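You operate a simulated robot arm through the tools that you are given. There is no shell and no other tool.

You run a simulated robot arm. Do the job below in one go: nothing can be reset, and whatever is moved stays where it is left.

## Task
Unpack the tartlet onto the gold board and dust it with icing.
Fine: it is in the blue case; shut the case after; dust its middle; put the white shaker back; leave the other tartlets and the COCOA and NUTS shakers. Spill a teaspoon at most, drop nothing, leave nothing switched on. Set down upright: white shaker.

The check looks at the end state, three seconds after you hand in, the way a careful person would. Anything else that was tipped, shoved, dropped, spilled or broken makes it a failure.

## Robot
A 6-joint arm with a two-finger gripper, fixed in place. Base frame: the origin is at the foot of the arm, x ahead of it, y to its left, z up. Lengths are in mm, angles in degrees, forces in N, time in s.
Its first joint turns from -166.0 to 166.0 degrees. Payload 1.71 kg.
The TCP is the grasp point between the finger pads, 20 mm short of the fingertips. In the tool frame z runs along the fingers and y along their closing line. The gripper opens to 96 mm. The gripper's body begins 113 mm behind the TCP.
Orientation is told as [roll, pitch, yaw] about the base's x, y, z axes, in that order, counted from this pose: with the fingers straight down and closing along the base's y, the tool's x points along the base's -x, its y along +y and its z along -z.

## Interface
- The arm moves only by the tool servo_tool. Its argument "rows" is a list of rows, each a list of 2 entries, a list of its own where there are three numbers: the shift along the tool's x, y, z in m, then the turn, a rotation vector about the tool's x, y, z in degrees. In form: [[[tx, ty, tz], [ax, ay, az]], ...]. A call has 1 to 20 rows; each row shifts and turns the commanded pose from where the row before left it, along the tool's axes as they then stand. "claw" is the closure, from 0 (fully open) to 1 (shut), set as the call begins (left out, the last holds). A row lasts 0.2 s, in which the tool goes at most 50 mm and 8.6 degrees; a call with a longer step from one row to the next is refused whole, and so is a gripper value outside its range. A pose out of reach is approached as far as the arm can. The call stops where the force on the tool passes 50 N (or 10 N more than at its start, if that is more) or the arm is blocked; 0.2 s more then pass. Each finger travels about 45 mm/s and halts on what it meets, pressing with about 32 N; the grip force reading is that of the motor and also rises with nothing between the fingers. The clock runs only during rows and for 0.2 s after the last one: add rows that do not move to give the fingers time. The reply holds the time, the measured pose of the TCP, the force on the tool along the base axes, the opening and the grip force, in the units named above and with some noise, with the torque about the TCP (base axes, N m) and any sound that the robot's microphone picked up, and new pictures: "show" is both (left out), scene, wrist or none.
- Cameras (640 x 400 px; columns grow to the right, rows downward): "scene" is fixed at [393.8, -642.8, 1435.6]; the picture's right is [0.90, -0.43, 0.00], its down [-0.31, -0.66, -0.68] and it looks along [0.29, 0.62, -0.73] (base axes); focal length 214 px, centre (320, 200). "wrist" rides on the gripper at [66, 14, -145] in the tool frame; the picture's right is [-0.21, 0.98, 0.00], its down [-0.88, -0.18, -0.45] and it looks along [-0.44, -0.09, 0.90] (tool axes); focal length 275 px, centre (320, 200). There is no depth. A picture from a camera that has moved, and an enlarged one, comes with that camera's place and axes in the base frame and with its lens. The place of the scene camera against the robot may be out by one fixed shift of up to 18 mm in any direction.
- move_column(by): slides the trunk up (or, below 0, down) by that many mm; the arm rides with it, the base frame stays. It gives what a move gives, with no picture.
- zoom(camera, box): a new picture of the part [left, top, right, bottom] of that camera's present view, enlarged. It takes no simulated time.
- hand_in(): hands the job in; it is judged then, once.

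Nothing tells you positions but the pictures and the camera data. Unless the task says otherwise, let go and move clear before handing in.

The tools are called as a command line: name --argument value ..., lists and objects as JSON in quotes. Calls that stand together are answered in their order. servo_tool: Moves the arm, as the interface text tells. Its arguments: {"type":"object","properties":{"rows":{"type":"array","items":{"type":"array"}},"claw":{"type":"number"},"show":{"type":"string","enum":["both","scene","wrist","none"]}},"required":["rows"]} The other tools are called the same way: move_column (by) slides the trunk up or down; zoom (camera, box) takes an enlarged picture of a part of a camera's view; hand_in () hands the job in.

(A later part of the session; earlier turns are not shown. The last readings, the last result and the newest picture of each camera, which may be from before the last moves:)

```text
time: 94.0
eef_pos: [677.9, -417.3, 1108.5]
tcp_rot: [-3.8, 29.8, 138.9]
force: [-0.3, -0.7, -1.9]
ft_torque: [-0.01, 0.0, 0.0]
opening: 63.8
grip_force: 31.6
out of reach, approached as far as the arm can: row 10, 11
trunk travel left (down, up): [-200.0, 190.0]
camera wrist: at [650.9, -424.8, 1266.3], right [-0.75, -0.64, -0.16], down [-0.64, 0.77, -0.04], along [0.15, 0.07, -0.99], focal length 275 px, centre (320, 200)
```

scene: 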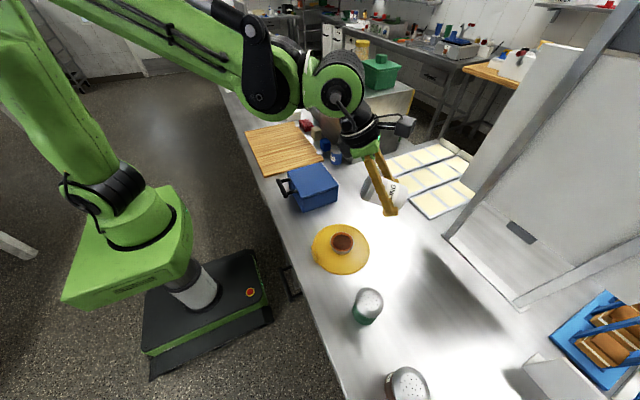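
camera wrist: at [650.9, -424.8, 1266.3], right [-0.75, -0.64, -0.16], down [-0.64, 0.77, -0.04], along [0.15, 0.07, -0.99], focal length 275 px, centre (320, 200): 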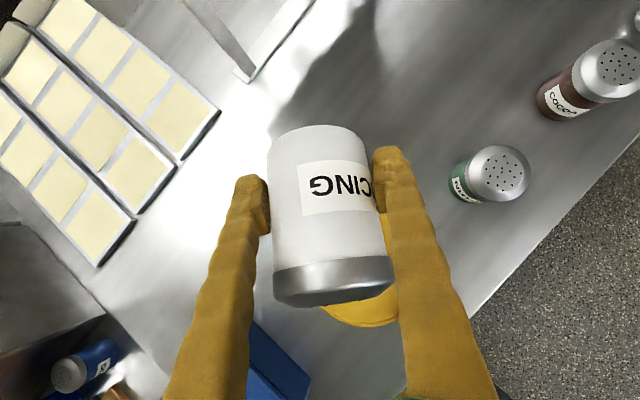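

The wrist roll hit its joint limit and settled at heading −41°, with the shaker about 15° above horizontal, which is still a usable pose. I'll back off the limit slightly and pitch a little, and check tracking.

servo_tool --rows '[[[0, 0, 0], [0, 0, 5]], [[0, 0, 0], [0, 0, 5]], [[0, 0, 0], [0, 5, 0]], [[0, 0, 0], [0, 5, 0]], [[0, 0, 0], [0, 0, 0]], [[0, 0, 0], [0, 0, 0]]]' --show "none"

zoom --camera "scene" --box '[260, 100, 460, 300]'

```text
time: 95.4
eef_pos: [679.6, -418.2, 1109.1]
tcp_rot: [-10.6, 38.5, 125.3]
force: [-0.6, 0.6, -1.7]
ft_torque: [-0.02, 0.01, -0.03]
opening: 63.7
grip_force: 31.9
trunk travel left (down, up): [-200.0, 190.0]
```

```text
2.00 times, centred on (360, 200) of scene
camera zoom: at [393.8, -642.8, 1435.6], right [0.9, -0.43, 0.0], down [-0.31, -0.66, -0.68], along [0.29, 0.62, -0.73], focal length 429 px, centre (240, 200)
```

zoom: 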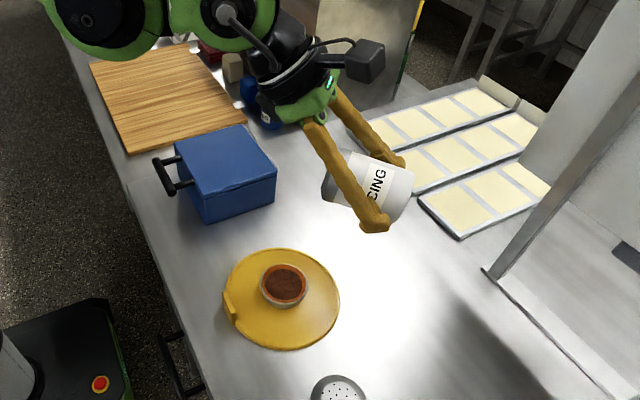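

servo_tool --rows '[[[0, 0, 0], [0, 0, 8]], [[0, 0, 0], [0, 8, 0]], [[-0.0227, 0.0151, 0.0051], [0, 0, 0]], [[-0.0227, 0.0151, 0.0051], [0, 0, 0]], [[-0.0227, 0.0151, 0.0051], [0, 0, 0]], [[0, 0, 0], [0, 0, 0]], [[0, 0, 0], [0, 0, 0]]]' --show "both"

zoom --camera "scene" --box '[260, 120, 460, 300]'

```text
time: 97.0
eef_pos: [632.3, -405.0, 1041.5]
tcp_rot: [-18.6, 44.4, 112.4]
force: [-0.4, 1.0, -1.5]
ft_torque: [-0.07, -0.02, 0.0]
opening: 63.5
grip_force: 32.3
trunk travel left (down, up): [-200.0, 190.0]
camera wrist: at [559.4, -384.7, 1182.2], right [-0.83, -0.42, -0.37], down [-0.34, 0.9, -0.27], along [0.44, -0.1, -0.89], focal length 275 px, centre (320, 200)
```

scene: 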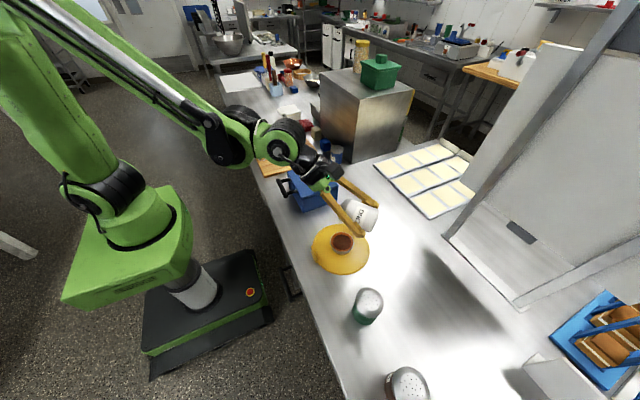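
wrist: 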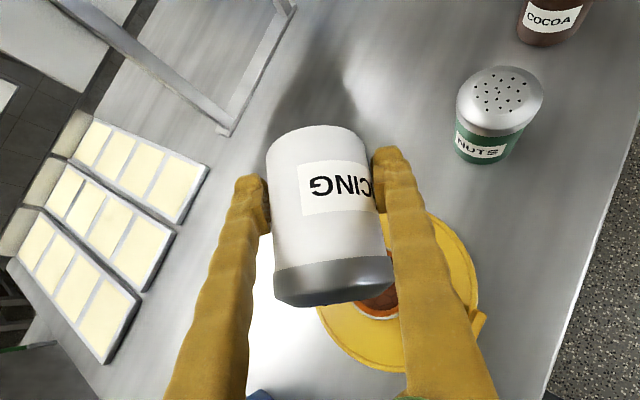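

```text
2.22 times, centred on (360, 210) of scene
camera zoom: at [393.8, -642.8, 1435.6], right [0.9, -0.43, 0.0], down [-0.31, -0.66, -0.68], along [0.29, 0.62, -0.73], focal length 477 px, centre (231, 178)
```

zoom: 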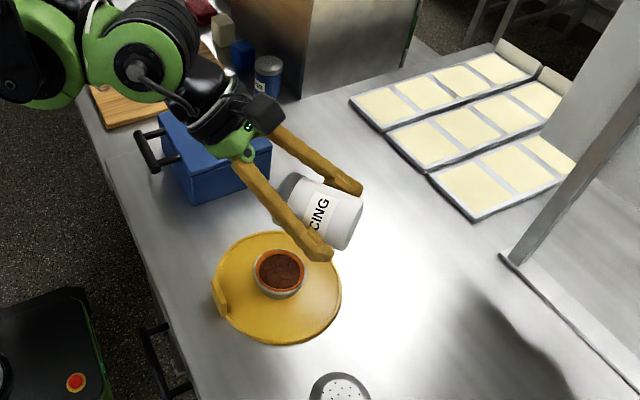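

The cap is over the tartlet with the shaker horizontal, and the grip is stable. I'll lower about 58 mm while it's still horizontal, then verify before tipping.

servo_tool --rows '[[[-0.0131, 0.0043, 0.0135], [0, 0, 0]], [[-0.0131, 0.0043, 0.0135], [0, 0, 0]], [[-0.0131, 0.0043, 0.0135], [0, 0, 0]], [[0, 0, 0], [0, 0, 0]], [[0, 0, 0], [0, 0, 0]]]' --show "wrist"

zoom --camera "scene" --box '[280, 140, 420, 280]'

```text
time: 98.2
eef_pos: [633.8, -406.4, 983.2]
tcp_rot: [-18.6, 44.3, 112.4]
force: [1.2, 0.0, -1.1]
ft_torque: [0.0, 0.0, 0.05]
opening: 63.4
grip_force: 31.4
trunk travel left (down, up): [-200.0, 190.0]
camera wrist: at [560.6, -385.1, 1123.9], right [-0.83, -0.42, -0.37], down [-0.34, 0.9, -0.27], along [0.44, -0.1, -0.89], focal length 275 px, centre (320, 200)
```

wrist: 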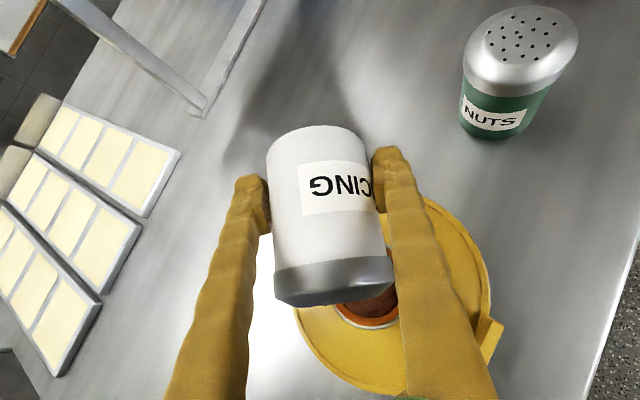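

```text
2.86 times, centred on (350, 210) of scene
camera zoom: at [393.8, -642.8, 1435.6], right [0.9, -0.43, 0.0], down [-0.31, -0.66, -0.68], along [0.29, 0.62, -0.73], focal length 613 px, centre (234, 171)
```

zoom: 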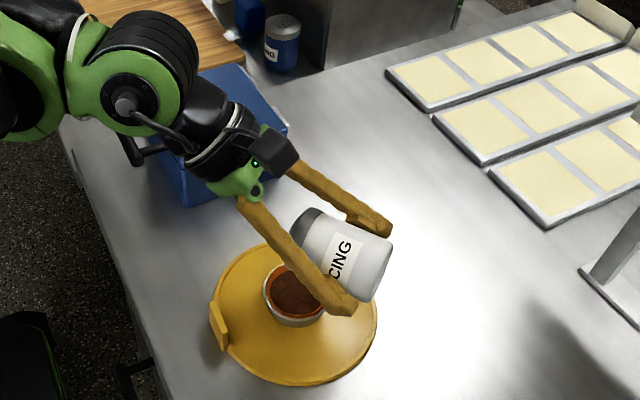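

All looks right. First half of the tip, pivoting about the cap so the holes stay over the tartlet's middle.

servo_tool --rows '[[[0.00404, -0.0019, -0.00459], [2.79, 6.56, -0.25]], [[0.00404, -0.0019, -0.00459], [2.79, 6.56, -0.25]], [[0.00404, -0.0019, -0.00459], [2.79, 6.56, -0.25]]]' --show "wrist"

zoom --camera "scene" --box '[280, 140, 420, 280]'

```text
time: 99.0
eef_pos: [632.4, -401.1, 1001.3]
tcp_rot: [-39.2, 62.1, 97.6]
force: [-0.6, 0.2, -1.9]
ft_torque: [0.0, 0.0, 0.01]
opening: 63.5
grip_force: 31.5
trunk travel left (down, up): [-200.0, 190.0]
camera wrist: at [522.2, -354.0, 1107.9], right [-0.69, -0.55, -0.47], down [-0.24, 0.79, -0.56], along [0.68, -0.27, -0.68], focal length 275 px, centre (320, 200)
```

wrist: 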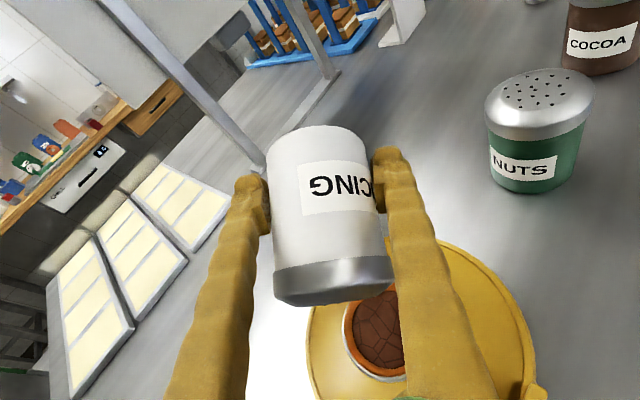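

```text
2.86 times, centred on (350, 210) of scene
camera zoom: at [393.8, -642.8, 1435.6], right [0.9, -0.43, 0.0], down [-0.31, -0.66, -0.68], along [0.29, 0.62, -0.73], focal length 613 px, centre (234, 171)
```

zoom: 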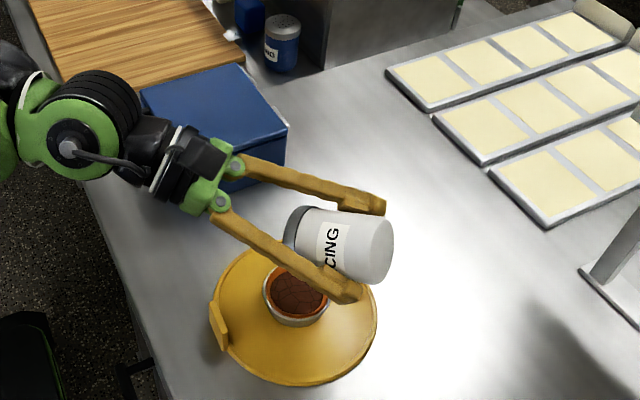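

Cap still centred over the tartlet at (603, −361). Completing the tip to about 42° below horizontal.

servo_tool --rows '[[[0.00404, -0.0019, -0.00459], [2.79, 6.56, -0.25]], [[0.00404, -0.0019, -0.00459], [2.79, 6.56, -0.25]], [[0.00404, -0.0019, -0.00459], [2.79, 6.56, -0.25]]]' --show "wrist"

zoom --camera "scene" --box '[280, 140, 420, 280]'

zoom --camera "wrist" --box '[260, 220, 560, 400]'

```text
time: 99.8
eef_pos: [624.6, -396.3, 1016.9]
tcp_rot: [-84.6, 71.5, 57.0]
force: [-0.6, 0.5, -1.7]
ft_torque: [-0.01, 0.0, 0.0]
opening: 63.6
grip_force: 32.3
trunk travel left (down, up): [-200.0, 190.0]
camera wrist: at [490.6, -332.5, 1078.7], right [-0.55, -0.67, -0.5], down [-0.09, 0.64, -0.76], along [0.83, -0.37, -0.41], focal length 275 px, centre (320, 200)
```

wrist: 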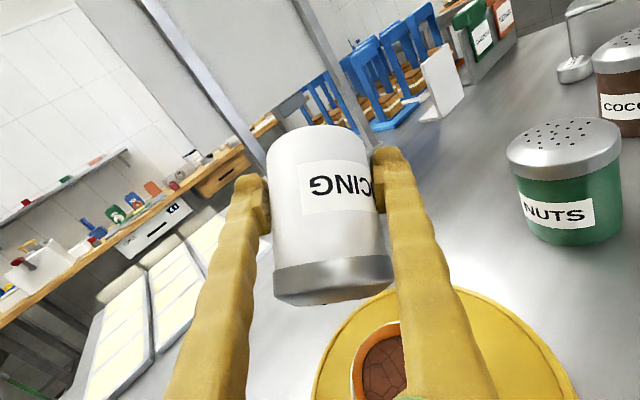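

```text
2.86 times, centred on (350, 210) of scene
camera zoom: at [393.8, -642.8, 1435.6], right [0.9, -0.43, 0.0], down [-0.31, -0.66, -0.68], along [0.29, 0.62, -0.73], focal length 613 px, centre (234, 171)
```

zoom: 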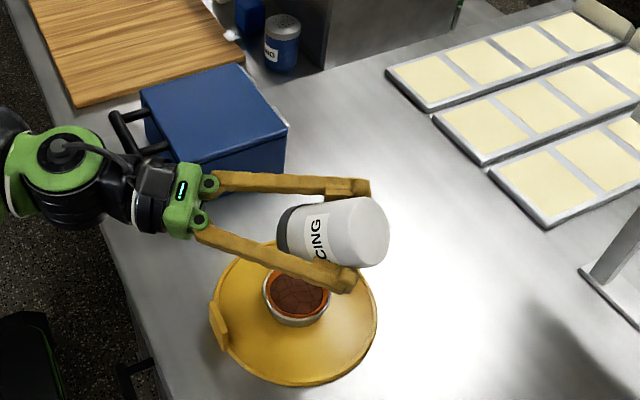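

```text
2.13 times, centred on (410, 310) of wrist
camera zoom: at [490.6, -332.5, 1078.7], right [-0.55, -0.67, -0.5], down [-0.09, 0.64, -0.76], along [0.83, -0.37, -0.41], focal length 587 px, centre (128, -35)
```

zoom: 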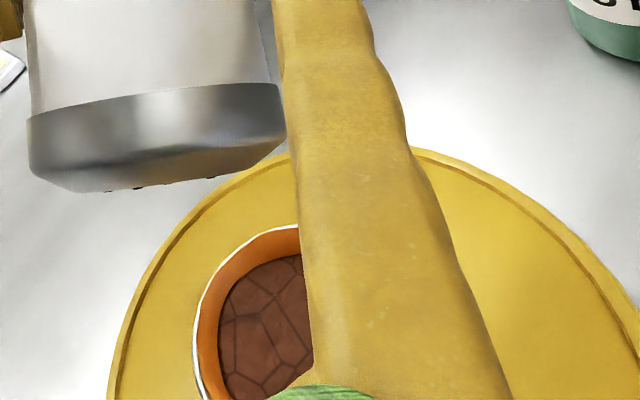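

In position. No powder visible yet; I'll hold briefly and check.

servo_tool --rows '[[[0, 0, 0], [0, 0, 0]], [[0, 0, 0], [0, 0, 0]]]' --show "none"

zoom --camera "scene" --box '[300, 170, 400, 270]'

zoom --camera "wrist" --box '[260, 220, 560, 400]'

```text
time: 100.4
eef_pos: [626.8, -395.6, 1016.3]
tcp_rot: [-84.4, 71.8, 57.0]
force: [-1.3, -0.5, -1.8]
ft_torque: [-0.03, -0.02, 0.0]
opening: 63.1
grip_force: 32.6
trunk travel left (down, up): [-200.0, 190.0]
```

```text
4.00 times, centred on (350, 220) of scene
camera zoom: at [393.8, -642.8, 1435.6], right [0.9, -0.43, 0.0], down [-0.31, -0.66, -0.68], along [0.29, 0.62, -0.73], focal length 858 px, centre (200, 120)
```

zoom: 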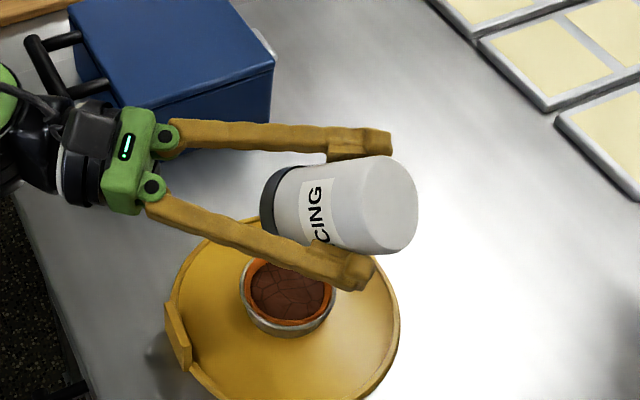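

```text
2.13 times, centred on (410, 310) of wrist
camera zoom: at [491.1, -332.5, 1079.1], right [-0.55, -0.67, -0.5], down [-0.09, 0.64, -0.76], along [0.83, -0.37, -0.41], focal length 587 px, centre (128, -35)
```

zoom: 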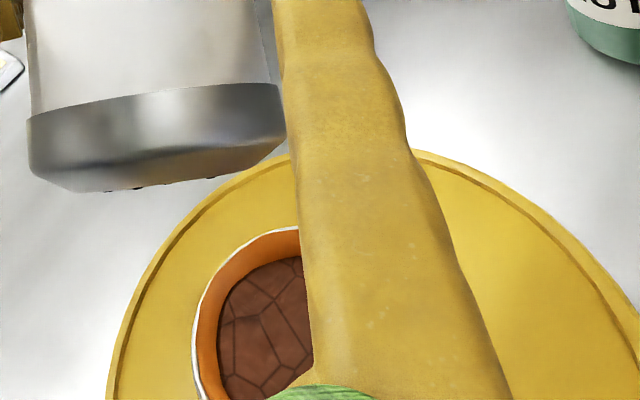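

No flow yet, so it needs shaking or more tilt. One gentle shake along the shaker's axis and check.

servo_tool --rows '[[[-0.0085, 0, -0.0085], [0, 0, 0]], [[0.0085, 0, 0.0085], [0, 0, 0]]]' --show "none"

zoom --camera "scene" --box '[300, 170, 400, 270]'

zoom --camera "wrist" --box '[260, 220, 560, 400]'

```text
time: 101.0
eef_pos: [628.0, -395.9, 1021.4]
tcp_rot: [-88.9, 72.0, 53.1]
force: [0.0, -0.1, -1.5]
ft_torque: [0.01, 0.01, 0.02]
opening: 63.5
grip_force: 31.9
out of reach, approached as far as the arm can: row 1
trunk travel left (down, up): [-200.0, 190.0]
```

```text
4.00 times, centred on (350, 220) of scene
camera zoom: at [393.8, -642.8, 1435.6], right [0.9, -0.43, 0.0], down [-0.31, -0.66, -0.68], along [0.29, 0.62, -0.73], focal length 858 px, centre (200, 120)
```

zoom: 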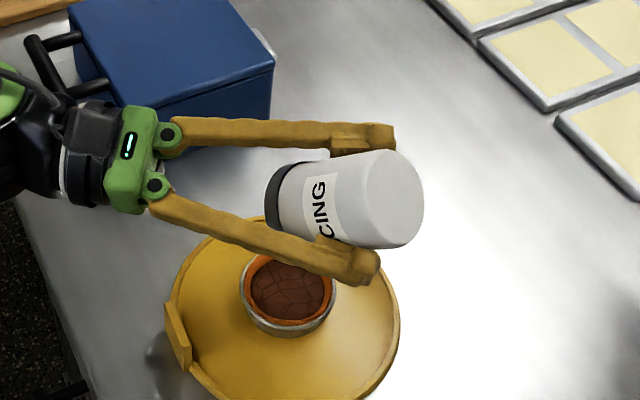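

```text
2.13 times, centred on (410, 310) of wrist
camera zoom: at [491.9, -332.6, 1080.3], right [-0.54, -0.68, -0.5], down [-0.08, 0.63, -0.77], along [0.84, -0.37, -0.39], focal length 587 px, centre (128, -35)
```

zoom: 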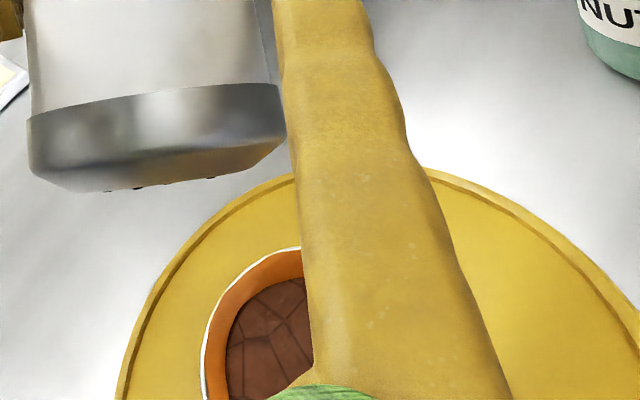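

Still no powder, and that motion touched a reach limit. I'll try tipping it further (pitching up), while raising a bit for wrist clearance.

servo_tool --rows '[[[0.0141, -0.0031, -0.0052], [0, 7.5, 0]], [[0.0141, -0.0031, -0.0052], [0, 7.5, 0]]]' --show "none"

zoom --camera "scene" --box '[260, 130, 400, 270]'

zoom --camera "wrist" --box '[260, 220, 560, 400]'

```text
time: 101.6
eef_pos: [625.4, -395.7, 1065.6]
tcp_rot: [-128.0, 66.7, 11.6]
force: [0.7, -0.7, -0.9]
ft_torque: [0.0, 0.02, 0.01]
opening: 62.8
grip_force: 32.0
out of reach, approached as far as the arm can: row 1, 2
trunk travel left (down, up): [-200.0, 190.0]
```

```text
2.86 times, centred on (330, 200) of scene
camera zoom: at [393.8, -642.8, 1435.6], right [0.9, -0.43, 0.0], down [-0.31, -0.66, -0.68], along [0.29, 0.62, -0.73], focal length 613 px, centre (291, 200)
```

zoom: 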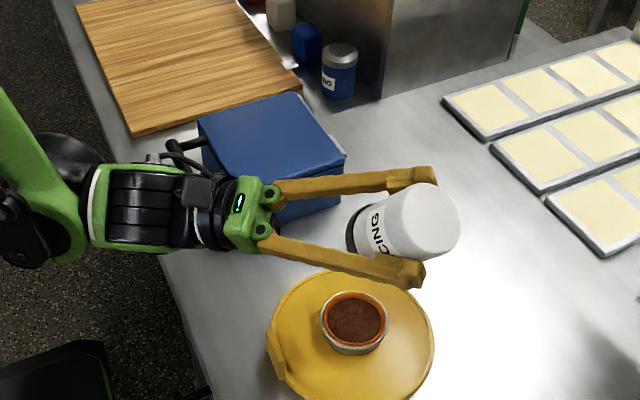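

```text
2.13 times, centred on (410, 310) of wrist
camera zoom: at [487.1, -315.2, 1086.3], right [-0.49, -0.72, -0.49], down [0.13, 0.5, -0.86], along [0.86, -0.49, -0.15], focal length 587 px, centre (128, -35)
```

zoom: 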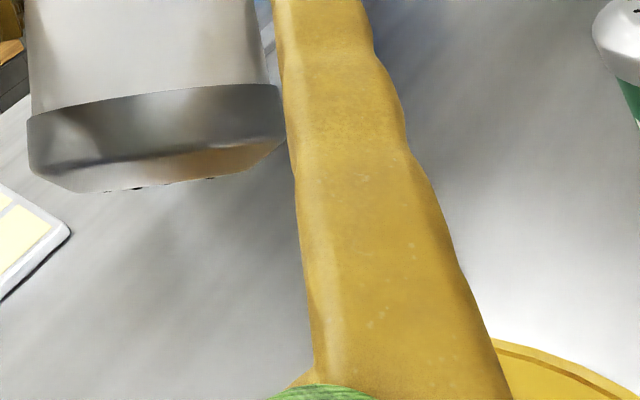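

The shaker is now tipped about 55° below horizontal, but its position drifted up and off-centre by about 11 mm because of reach. I'll recentre the cap over the tartlet.

servo_tool --rows '[[[0.0127, -0.001, -0.008], [0, 0, 0]], [[0, 0, 0], [0, 0, 0]], [[0, 0, 0], [0, 0, 0]]]' --show "scene"

zoom --camera "scene" --box '[300, 170, 400, 270]'

```text
time: 102.4
eef_pos: [616.3, -391.0, 1076.3]
tcp_rot: [-128.1, 66.8, 11.5]
force: [0.8, 0.2, -0.9]
ft_torque: [-0.02, 0.0, -0.02]
opening: 63.0
grip_force: 31.9
trunk travel left (down, up): [-200.0, 190.0]
```

scene: 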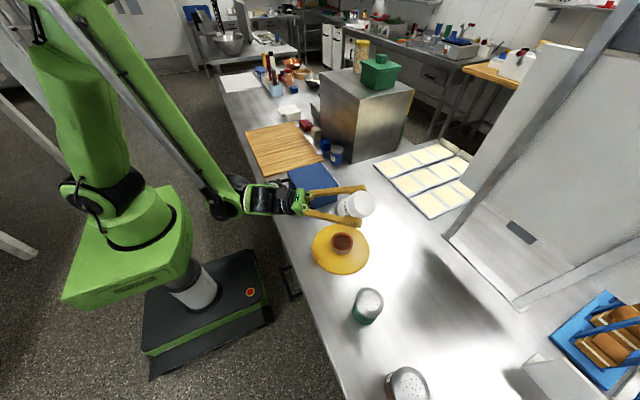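

```text
4.00 times, centred on (350, 220) of scene
camera zoom: at [393.8, -642.8, 1435.6], right [0.9, -0.43, 0.0], down [-0.31, -0.66, -0.68], along [0.29, 0.62, -0.73], focal length 858 px, centre (200, 120)
```

zoom: 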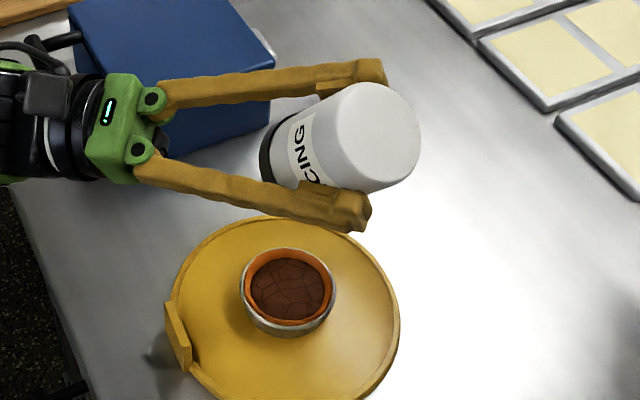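

Reachable here: the cap is centred at (604, −363), about 140 mm above the tartlet. One vertical shake cycle, then check.

servo_tool --rows '[[[0.0184, -0.0062, 0.0049], [0, 0, 0]], [[-0.0184, 0.0062, -0.0049], [0, 0, 0]]]' --show "none"

zoom --camera "scene" --box '[300, 170, 400, 270]'

zoom --camera "wrist" --box '[200, 200, 600, 400]'

```text
time: 103.0
eef_pos: [615.2, -389.0, 1076.0]
tcp_rot: [-128.1, 66.7, 11.4]
force: [-1.0, 0.6, -1.1]
ft_torque: [0.03, 0.06, 0.01]
opening: 62.9
grip_force: 31.6
trunk travel left (down, up): [-200.0, 190.0]
```

```text
4.00 times, centred on (350, 220) of scene
camera zoom: at [393.8, -642.8, 1435.6], right [0.9, -0.43, 0.0], down [-0.31, -0.66, -0.68], along [0.29, 0.62, -0.73], focal length 858 px, centre (200, 120)
```

zoom: 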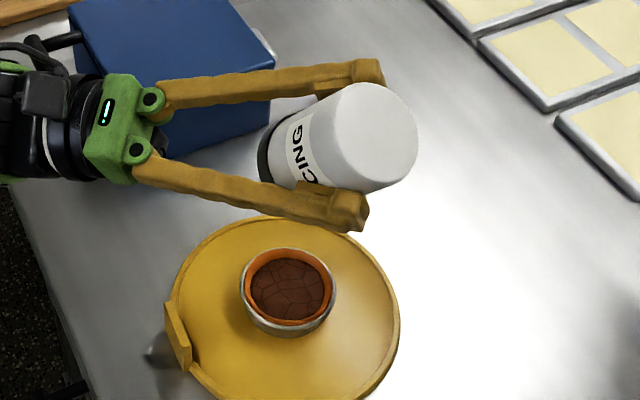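

```text
1.60 times, centred on (400, 300) of wrist
camera zoom: at [476.7, -308.9, 1095.9], right [-0.49, -0.72, -0.49], down [0.13, 0.5, -0.86], along [0.86, -0.49, -0.15], focal length 440 px, centre (192, 40)
```

zoom: 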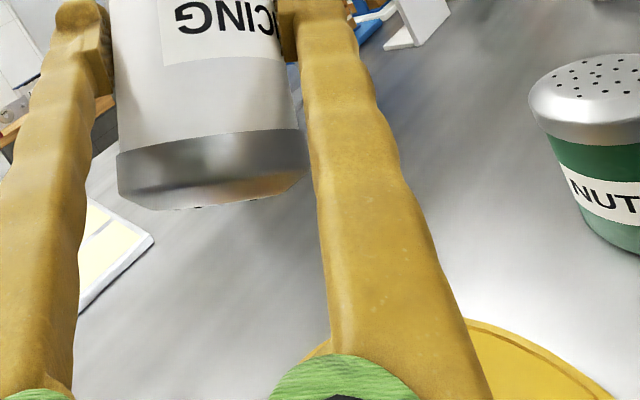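

servo_tool --rows '[[[0.0322, -0.0109, 0.0086], [0, 0, 0]], [[-0.0322, 0.0109, -0.0086], [0, 0, 0]], [[0.0322, -0.0109, 0.0086], [0, 0, 0]], [[-0.0322, 0.0109, -0.0086], [0, 0, 0]]]' --show "none"

zoom --camera "scene" --box '[300, 170, 400, 270]'

```text
time: 104.0
eef_pos: [624.9, -389.8, 1070.3]
tcp_rot: [-127.9, 67.3, 11.8]
force: [3.6, 0.4, -3.8]
ft_torque: [-0.09, -0.25, -0.35]
opening: 63.0
grip_force: 32.4
trunk travel left (down, up): [-200.0, 190.0]
```

```text
4.00 times, centred on (350, 220) of scene
camera zoom: at [393.8, -642.8, 1435.6], right [0.9, -0.43, 0.0], down [-0.31, -0.66, -0.68], along [0.29, 0.62, -0.73], focal length 858 px, centre (200, 120)
```

zoom: 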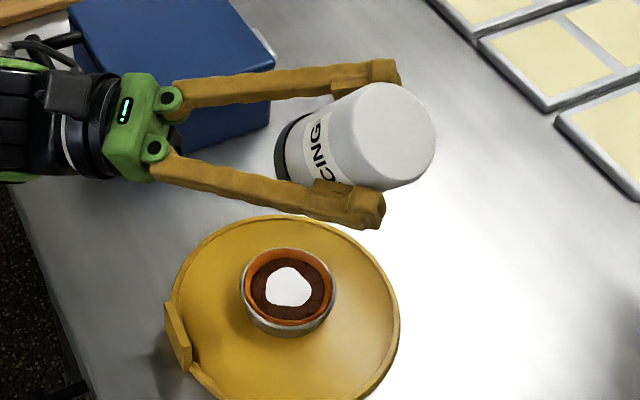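

Icing has landed in the middle of the tartlet. Let me look closely before deciding if that's enough.

zoom --camera "scene" --box '[325, 225, 360, 260]'

zoom --camera "scene" --box '[290, 190, 420, 300]'

```text
11.43 times, centred on (342, 242) of scene
camera zoom: at [393.8, -642.8, 1435.6], right [0.9, -0.43, 0.0], down [-0.31, -0.66, -0.68], along [0.29, 0.62, -0.73], focal length 2451 px, centre (63, -286)
```

zoom: 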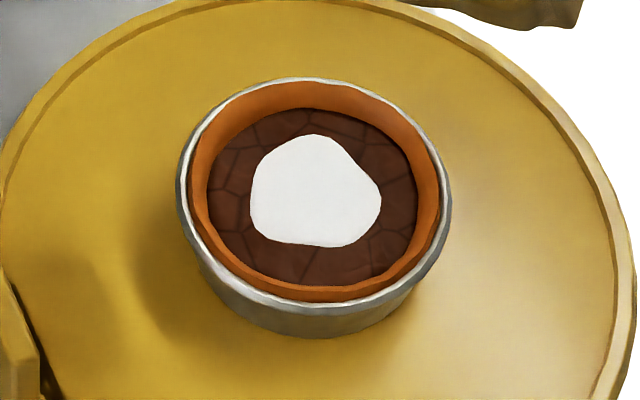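

```text
3.64 times, centred on (355, 245) of scene
camera zoom: at [393.8, -642.8, 1435.6], right [0.9, -0.43, 0.0], down [-0.31, -0.66, -0.68], along [0.29, 0.62, -0.73], focal length 780 px, centre (193, 36)
```

zoom: 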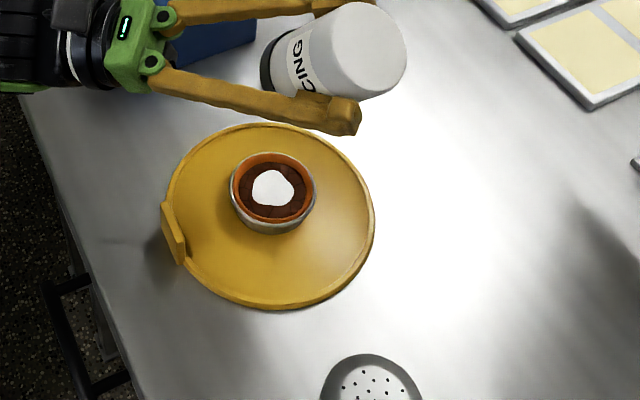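

A clean white patch sits in the middle with no visible spill, so that's enough. Now I'll bring the shaker back toward horizontal smoothly, still over the tartlet, with no shaking.

servo_tool --rows '[[[-0.0034, 0, 0.0031], [0, -5, 0]], [[-0.0034, 0, 0.0031], [0, -5, 0]], [[-0.0034, 0, 0.0031], [0, -5, 0]], [[-0.0022, 0.001, 0.0021], [-1.4, -3.28, 0.12]], [[-0.0022, 0.001, 0.0021], [-1.4, -3.28, 0.12]], [[-0.0022, 0.001, 0.0021], [-1.4, -3.28, 0.12]], [[-0.0022, 0.001, 0.0021], [-1.4, -3.28, 0.12]], [[-0.0022, 0.001, 0.0021], [-1.4, -3.28, 0.12]], [[-0.0022, 0.001, 0.0021], [-1.4, -3.28, 0.12]], [[-0.0022, 0.001, 0.0021], [-1.4, -3.28, 0.12]], [[-0.0022, 0.001, 0.0021], [-1.4, -3.28, 0.12]], [[-0.0022, 0.001, 0.0021], [-1.4, -3.28, 0.12]], [[-0.0022, 0.001, 0.0021], [-1.4, -3.28, 0.12]], [[-0.0022, 0.001, 0.0021], [-1.4, -3.28, 0.12]], [[-0.0022, 0.001, 0.0021], [-1.4, -3.28, 0.12]], [[0, 0, 0], [0, 0, 0]]]' --show "both"

zoom --camera "scene" --box '[300, 170, 400, 270]'

```text
time: 107.4
eef_pos: [633.2, -407.8, 1035.5]
tcp_rot: [-20.5, 47.0, 110.6]
force: [-1.0, 0.1, -1.7]
ft_torque: [-0.02, -0.02, -0.01]
opening: 59.8
grip_force: 31.3
out of reach, approached as far as the arm can: row 5, 6
trunk travel left (down, up): [-200.0, 190.0]
camera wrist: at [554.3, -381.9, 1173.1], right [-0.82, -0.42, -0.38], down [-0.32, 0.9, -0.31], along [0.48, -0.13, -0.87], focal length 275 px, centre (320, 200)
```

scene: 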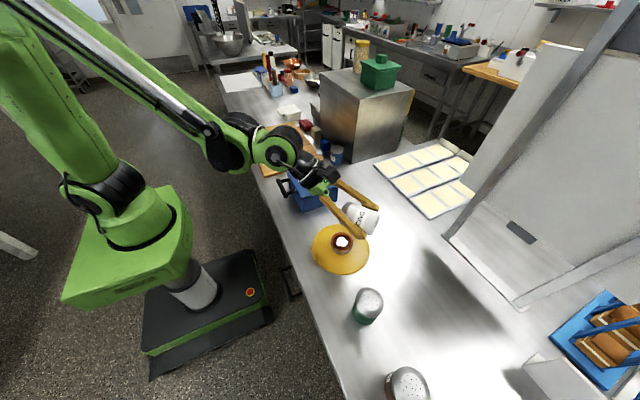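
wrist: 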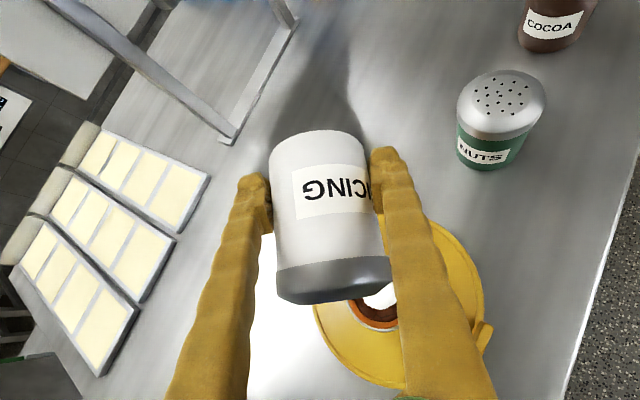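

```text
4.00 times, centred on (350, 220) of scene
camera zoom: at [393.8, -642.8, 1435.6], right [0.9, -0.43, 0.0], down [-0.31, -0.66, -0.68], along [0.29, 0.62, -0.73], focal length 858 px, centre (200, 120)
```

zoom: 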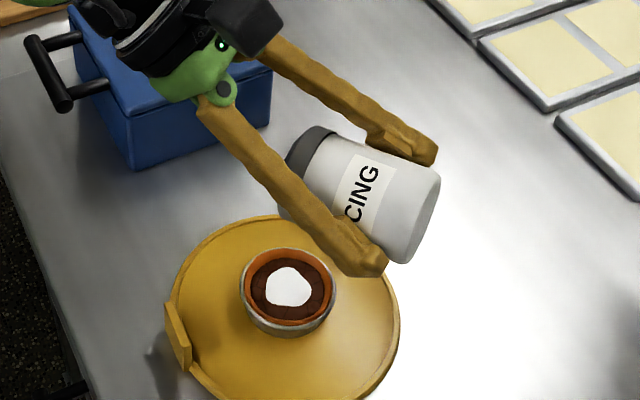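

The shaker is back to horizontal and the tartlet dusting is intact. The grip opening dropped to about 60 mm, probably the fingers settling off the cap rim onto the body, so I'll move gently. Pitching to bring the cap above horizontal and raising it.

servo_tool --rows '[[[0, 0, 0], [0, -5, 0]], [[0, 0, 0], [0, -5, 0]], [[0, 0, 0], [0, -5, 0]], [[0, 0, 0], [0, -5, 0]], [[0.0094, -0.0048, -0.017], [0, 0, 0]], [[0.0094, -0.0048, -0.017], [0, 0, 0]], [[0.0094, -0.0048, -0.017], [0, 0, 0]], [[0, 0, 0], [0, 0, 0]]]' --show "wrist"

zoom --camera "scene" --box '[300, 140, 420, 270]'

```text
time: 109.2
eef_pos: [636.2, -407.8, 1096.1]
tcp_rot: [-15.6, 27.9, 118.3]
force: [-0.5, -0.2, -0.8]
ft_torque: [-0.01, 0.0, 0.0]
opening: 59.5
grip_force: 32.0
trunk travel left (down, up): [-200.0, 190.0]
camera wrist: at [583.6, -427.4, 1246.8], right [-0.86, -0.4, -0.33], down [-0.42, 0.91, 0.01], along [0.29, 0.15, -0.94], focal length 275 px, centre (320, 200)
```

wrist: 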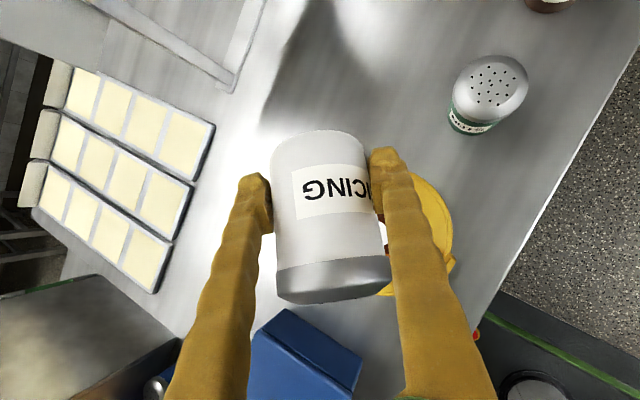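

```text
3.08 times, centred on (360, 205) of scene
camera zoom: at [393.8, -642.8, 1435.6], right [0.9, -0.43, 0.0], down [-0.31, -0.66, -0.68], along [0.29, 0.62, -0.73], focal length 660 px, centre (197, 185)
```

zoom: 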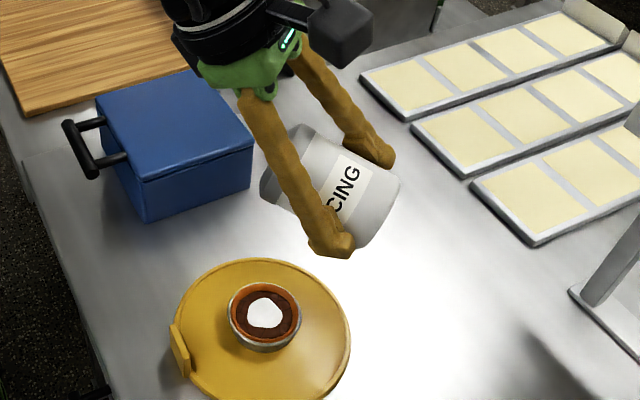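

Grip is now stable at 59.5 mm. Unrolling (positive direction, away from the joint limit), which brings the shaker upright.

servo_tool --rows '[[[0, 0, 0], [0, 0, 8.5]], [[0, 0, 0], [0, 0, 8.5]], [[0, 0, 0], [0, 0, 8.5]], [[0, 0, 0], [0, 0, 8.5]], [[0, 0, 0], [0, 0, 8.5]], [[0, 0, 0], [0, 0, 8.5]], [[0, 0, 0], [0, 0, 8.5]], [[0, 0, 0], [0, 0, 8.5]], [[0, 0, 0], [0, 0, 8.5]], [[0, 0, 0], [0, 0, 8.5]], [[0, 0, 0], [0, 0, 8.5]], [[0, 0, 0], [0, 0, 8.5]], [[0, 0, 0], [0, 0, 8.5]], [[0, 0, 0], [0, 0, 8.5]], [[0, 0, 0], [0, 0, 8.5]], [[0, 0, 0], [0, 0, 8.5]], [[0, 0, 0], [0, 0, 8.5]], [[0, 0, 0], [0, 0, 8.5]], [[0, 0, 0], [0, 0, 0]]]' --show "both"

zoom --camera "scene" --box '[300, 120, 440, 270]'

```text
time: 113.2
eef_pos: [632.0, -408.3, 1097.4]
tcp_rot: [0.1, -31.7, -31.0]
force: [0.4, 0.3, -1.6]
ft_torque: [0.01, -0.02, 0.02]
opening: 59.6
grip_force: 32.7
trunk travel left (down, up): [-200.0, 190.0]
camera wrist: at [525.2, -328.4, 1185.4], right [0.65, 0.75, 0.11], down [0.34, -0.42, 0.84], along [0.68, -0.51, -0.53], focal length 275 px, centre (320, 200)
```

scene: 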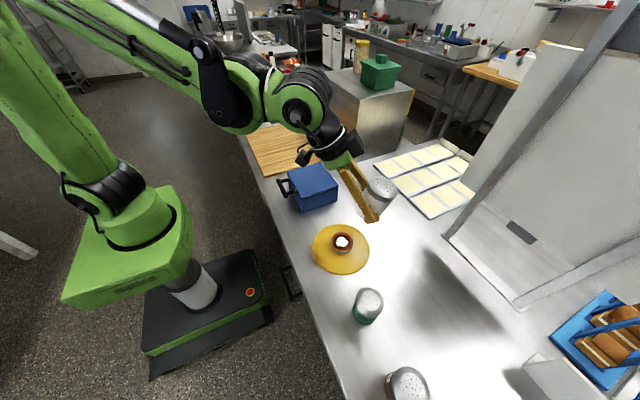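
wrist: 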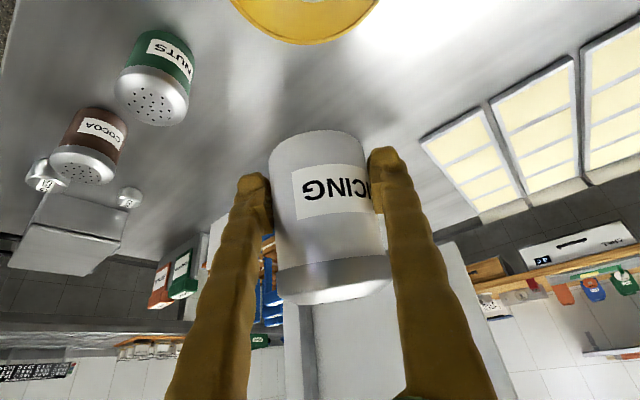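

```text
2.67 times, centred on (370, 195) of scene
camera zoom: at [393.8, -642.8, 1435.6], right [0.9, -0.43, 0.0], down [-0.31, -0.66, -0.68], along [0.29, 0.62, -0.73], focal length 572 px, centre (187, 213)
```

zoom: 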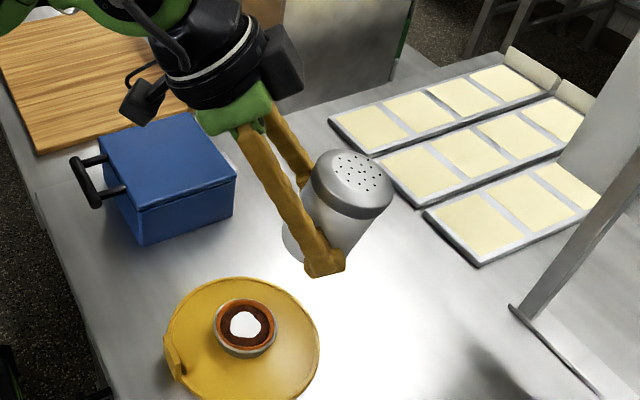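

Shaker is upright-ish and the unroll tracked well. Rotating heading back to −60° and tilt back to 45°, then returning above its original spot.

servo_tool --rows '[[[0, 0, 0], [3.81, 0, 6.17]], [[0, 0, 0], [3.81, 0, 6.17]], [[0, 0, 0], [3.81, 0, 6.17]], [[0, 0, 0], [3.81, 0, 6.17]], [[0, 0, 0], [0, -6.65, 0]], [[0, 0, 0], [0, -6.65, 0]], [[0, 0, 0], [0, 0, 0]], [[0, 0, 0], [0, 0, 0]]]' --show "none"

```text
time: 115.0
eef_pos: [633.3, -408.2, 1096.0]
tcp_rot: [0.1, -45.0, -59.7]
force: [-0.3, -0.6, -1.2]
ft_torque: [0.0, -0.01, 0.0]
opening: 59.5
grip_force: 32.2
trunk travel left (down, up): [-200.0, 190.0]
```

servo_tool --rows '[[[-0.0209, -0.0047, 0.0259], [0, 0, 0]], [[-0.0209, -0.0047, 0.0259], [0, 0, 0]], [[-0.0209, -0.0047, 0.0259], [0, 0, 0]], [[-0.0209, -0.0047, 0.0259], [0, 0, 0]], [[-0.0209, -0.0047, 0.0259], [0, 0, 0]], [[-0.0209, -0.0047, 0.0259], [0, 0, 0]], [[-0.0209, -0.0047, 0.0259], [0, 0, 0]], [[0, 0, 0], [0, 0, 0]], [[0, 0, 0], [0, 0, 0]]]' --show "both"

zoom --camera "scene" --box '[360, 150, 520, 350]'

```text
time: 117.0
eef_pos: [719.4, -626.8, 1072.2]
tcp_rot: [0.1, -45.0, -59.8]
force: [0.2, -0.5, -1.5]
ft_torque: [0.01, 0.0, 0.0]
opening: 59.3
grip_force: 32.1
trunk travel left (down, up): [-200.0, 190.0]
camera wrist: at [655.5, -489.9, 1128.1], right [0.92, 0.37, 0.15], down [-0.01, -0.36, 0.93], along [0.39, -0.86, -0.33], focal length 275 px, centre (320, 200)
```

scene: 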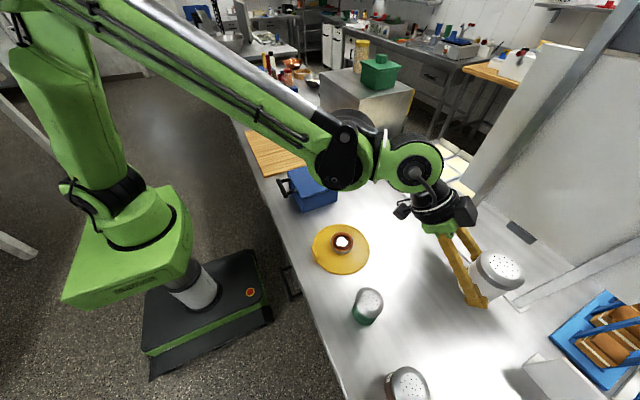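
wrist: 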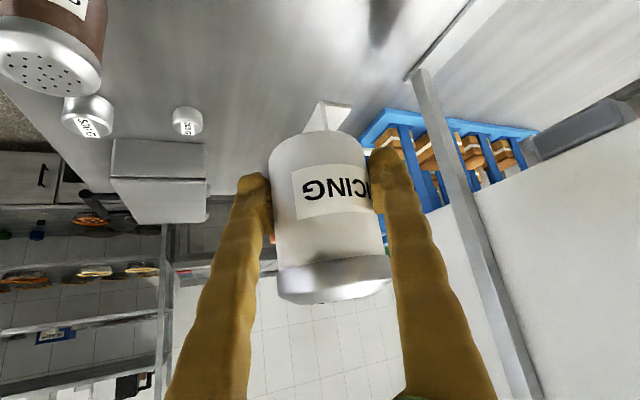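

```text
2.00 times, centred on (440, 250) of scene
camera zoom: at [393.8, -642.8, 1435.6], right [0.9, -0.43, 0.0], down [-0.31, -0.66, -0.68], along [0.29, 0.62, -0.73], focal length 429 px, centre (80, 100)
```

zoom: 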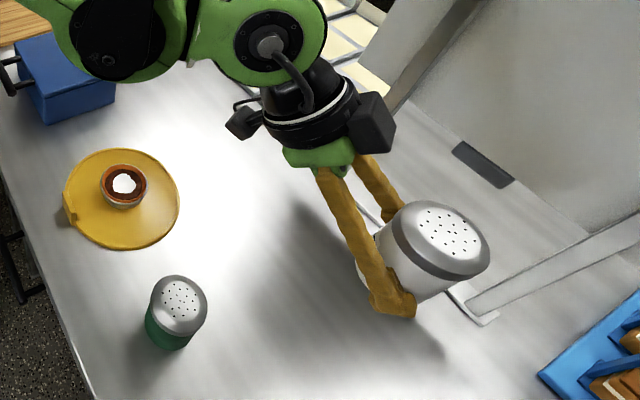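

zoom --camera "scene" --box '[440, 230, 540, 320]'

zoom --camera "wrist" --box '[220, 100, 440, 320]'

```text
4.44 times, centred on (490, 275) of scene
camera zoom: at [393.8, -642.8, 1435.6], right [0.9, -0.43, 0.0], down [-0.31, -0.66, -0.68], along [0.29, 0.62, -0.73], focal length 953 px, centre (-436, -133)
```

zoom: 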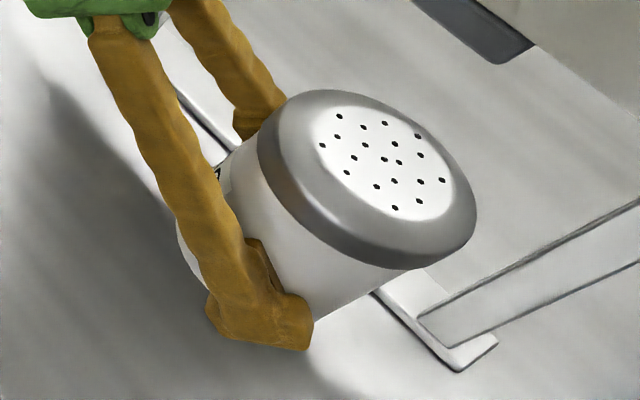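

```text
1.82 times, centred on (330, 210) of wrist
camera zoom: at [655.5, -489.9, 1128.1], right [0.92, 0.37, 0.15], down [-0.01, -0.36, 0.93], along [0.39, -0.86, -0.33], focal length 500 px, centre (302, 182)
```

zoom: 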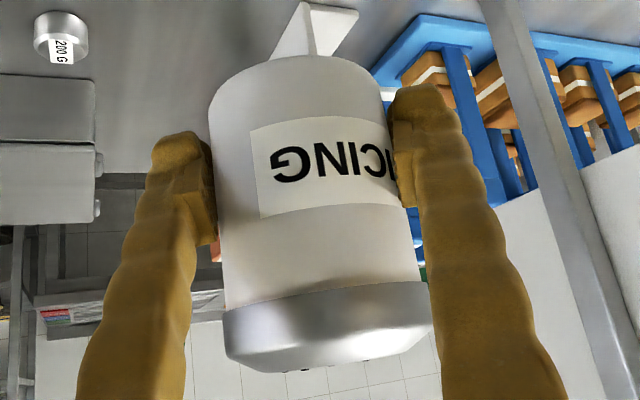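

The shaker appears upright in the grip, having slid about 11 mm outward and 4 mm down. I'll compensate so it lands on its original spot, and lower to about 30 mm above contact.

servo_tool --rows '[[[0.0072, 0.0006, -0.0072], [0, 0, 0]], [[0.0212, 0, 0.0212], [0, 0, 0]], [[0.0212, 0, 0.0212], [0, 0, 0]], [[0.0212, 0, 0.0212], [0, 0, 0]], [[0.0212, 0, 0.0212], [0, 0, 0]], [[0.0177, 0, 0.0177], [0, 0, 0]], [[0, 0, 0], [0, 0, 0]], [[0, 0, 0], [0, 0, 0]]]' --show "both"

zoom --camera "scene" --box '[400, 260, 500, 350]'

zoom --camera "wrist" --box '[140, 20, 500, 320]'

```text
time: 118.8
eef_pos: [715.7, -617.0, 926.8]
tcp_rot: [0.2, -44.9, -59.7]
force: [0.2, -0.1, -1.5]
ft_torque: [0.02, 0.01, -0.03]
opening: 59.4
grip_force: 31.9
trunk travel left (down, up): [-200.0, 190.0]
camera wrist: at [650.5, -480.3, 983.0], right [0.92, 0.37, 0.15], down [-0.01, -0.36, 0.93], along [0.39, -0.86, -0.33], focal length 275 px, centre (320, 200)
```

scene: 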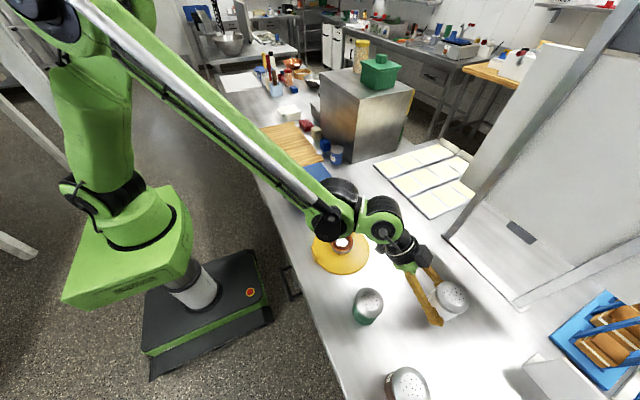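
wrist: 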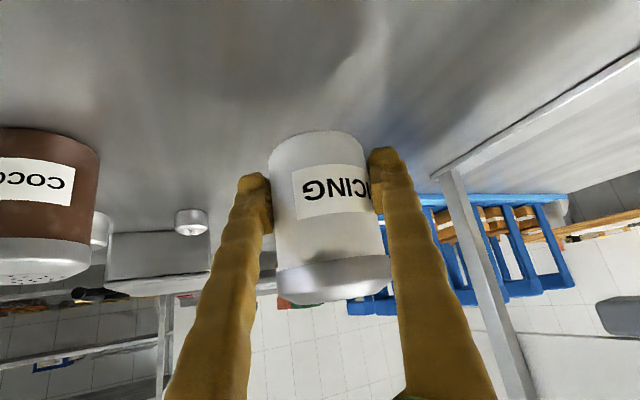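

```text
4.44 times, centred on (450, 305) of scene
camera zoom: at [393.8, -642.8, 1435.6], right [0.9, -0.43, 0.0], down [-0.31, -0.66, -0.68], along [0.29, 0.62, -0.73], focal length 953 px, centre (-258, -267)
```

zoom: 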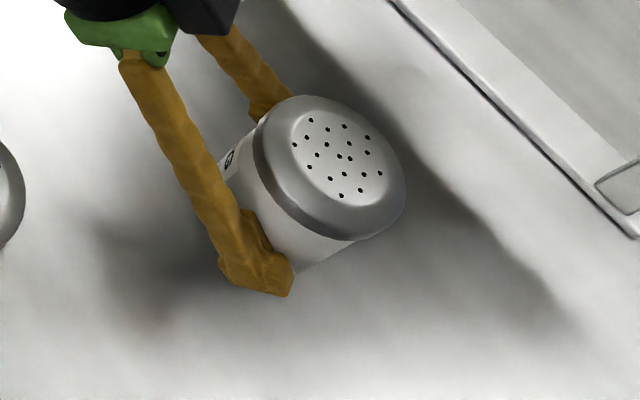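

```text
1.33 times, centred on (320, 170) of wrist
camera zoom: at [650.5, -480.3, 983.0], right [0.92, 0.37, 0.15], down [-0.01, -0.36, 0.93], along [0.39, -0.86, -0.33], focal length 367 px, centre (320, 240)
```

zoom: 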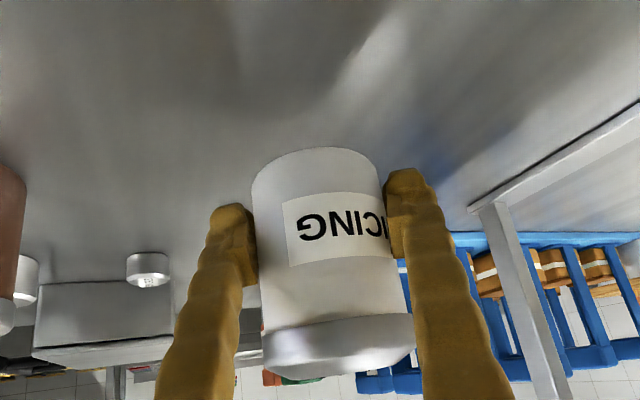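

Position is within ~4 mm of the original; small correction, then descend with careful contact steps.

servo_tool --rows '[[[0.0066, -0.0006, 0.011], [0, 0, 0]], [[0.0085, 0, 0.0085], [0, 0, 0]], [[0, 0, 0], [0, 0, 0]]]' --show "none"

servo_tool --rows '[[[0.0021, 0, 0.0021], [0, 0, 0]], [[0, 0, 0], [0, 0, 0]]]' --show "none"

zoom --camera "wrist" --box '[140, 20, 500, 320]'

```text
time: 119.6
eef_pos: [716.1, -618.5, 902.8]
tcp_rot: [0.1, -44.9, -59.8]
force: [-0.3, -0.3, -1.5]
ft_torque: [0.01, 0.01, 0.05]
opening: 59.3
grip_force: 32.1
trunk travel left (down, up): [-200.0, 190.0]
```

```text
time: 120.2
eef_pos: [716.6, -619.9, 898.8]
tcp_rot: [0.1, -45.1, -59.8]
force: [0.6, -0.7, -1.6]
ft_torque: [0.05, 0.01, 0.03]
opening: 59.3
grip_force: 32.2
trunk travel left (down, up): [-200.0, 190.0]
```

```text
1.33 times, centred on (320, 170) of wrist
camera zoom: at [651.8, -482.8, 955.5], right [0.92, 0.37, 0.15], down [-0.01, -0.36, 0.93], along [0.39, -0.86, -0.33], focal length 367 px, centre (320, 240)
```

zoom: 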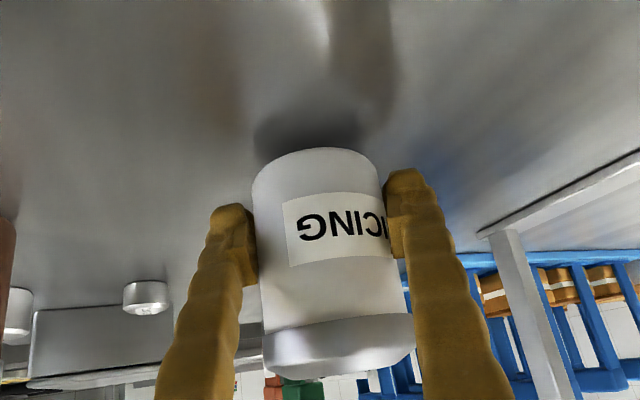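

servo_tool --rows '[[[0.0021, 0, 0.0021], [0, 0, 0]], [[0, 0, 0], [0, 0, 0]]]' --show "none"

servo_tool --rows '[[[0.0018, 0, 0.0018], [0, 0, 0]], [[0, 0, 0], [0, 0, 0]]]' --show "none"

zoom --camera "wrist" --box '[140, 20, 500, 320]'

```text
time: 120.8
eef_pos: [716.4, -619.3, 896.9]
tcp_rot: [0.1, -45.0, -59.8]
force: [-0.2, 0.4, -0.7]
ft_torque: [0.0, 0.01, 0.01]
opening: 59.6
grip_force: 31.8
trunk travel left (down, up): [-200.0, 190.0]
```

```text
time: 121.4
eef_pos: [716.8, -619.0, 894.5]
tcp_rot: [0.1, -44.9, -59.9]
force: [0.3, -0.4, -1.5]
ft_torque: [0.01, -0.01, 0.01]
opening: 59.3
grip_force: 32.0
trunk travel left (down, up): [-200.0, 190.0]
```

```text
1.33 times, centred on (320, 170) of wrist
camera zoom: at [652.6, -482.3, 949.7], right [0.92, 0.37, 0.15], down [-0.01, -0.36, 0.93], along [0.39, -0.86, -0.33], focal length 367 px, centre (320, 240)
```

zoom: 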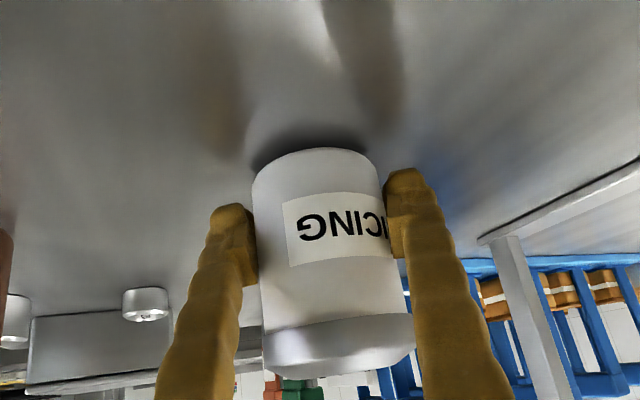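

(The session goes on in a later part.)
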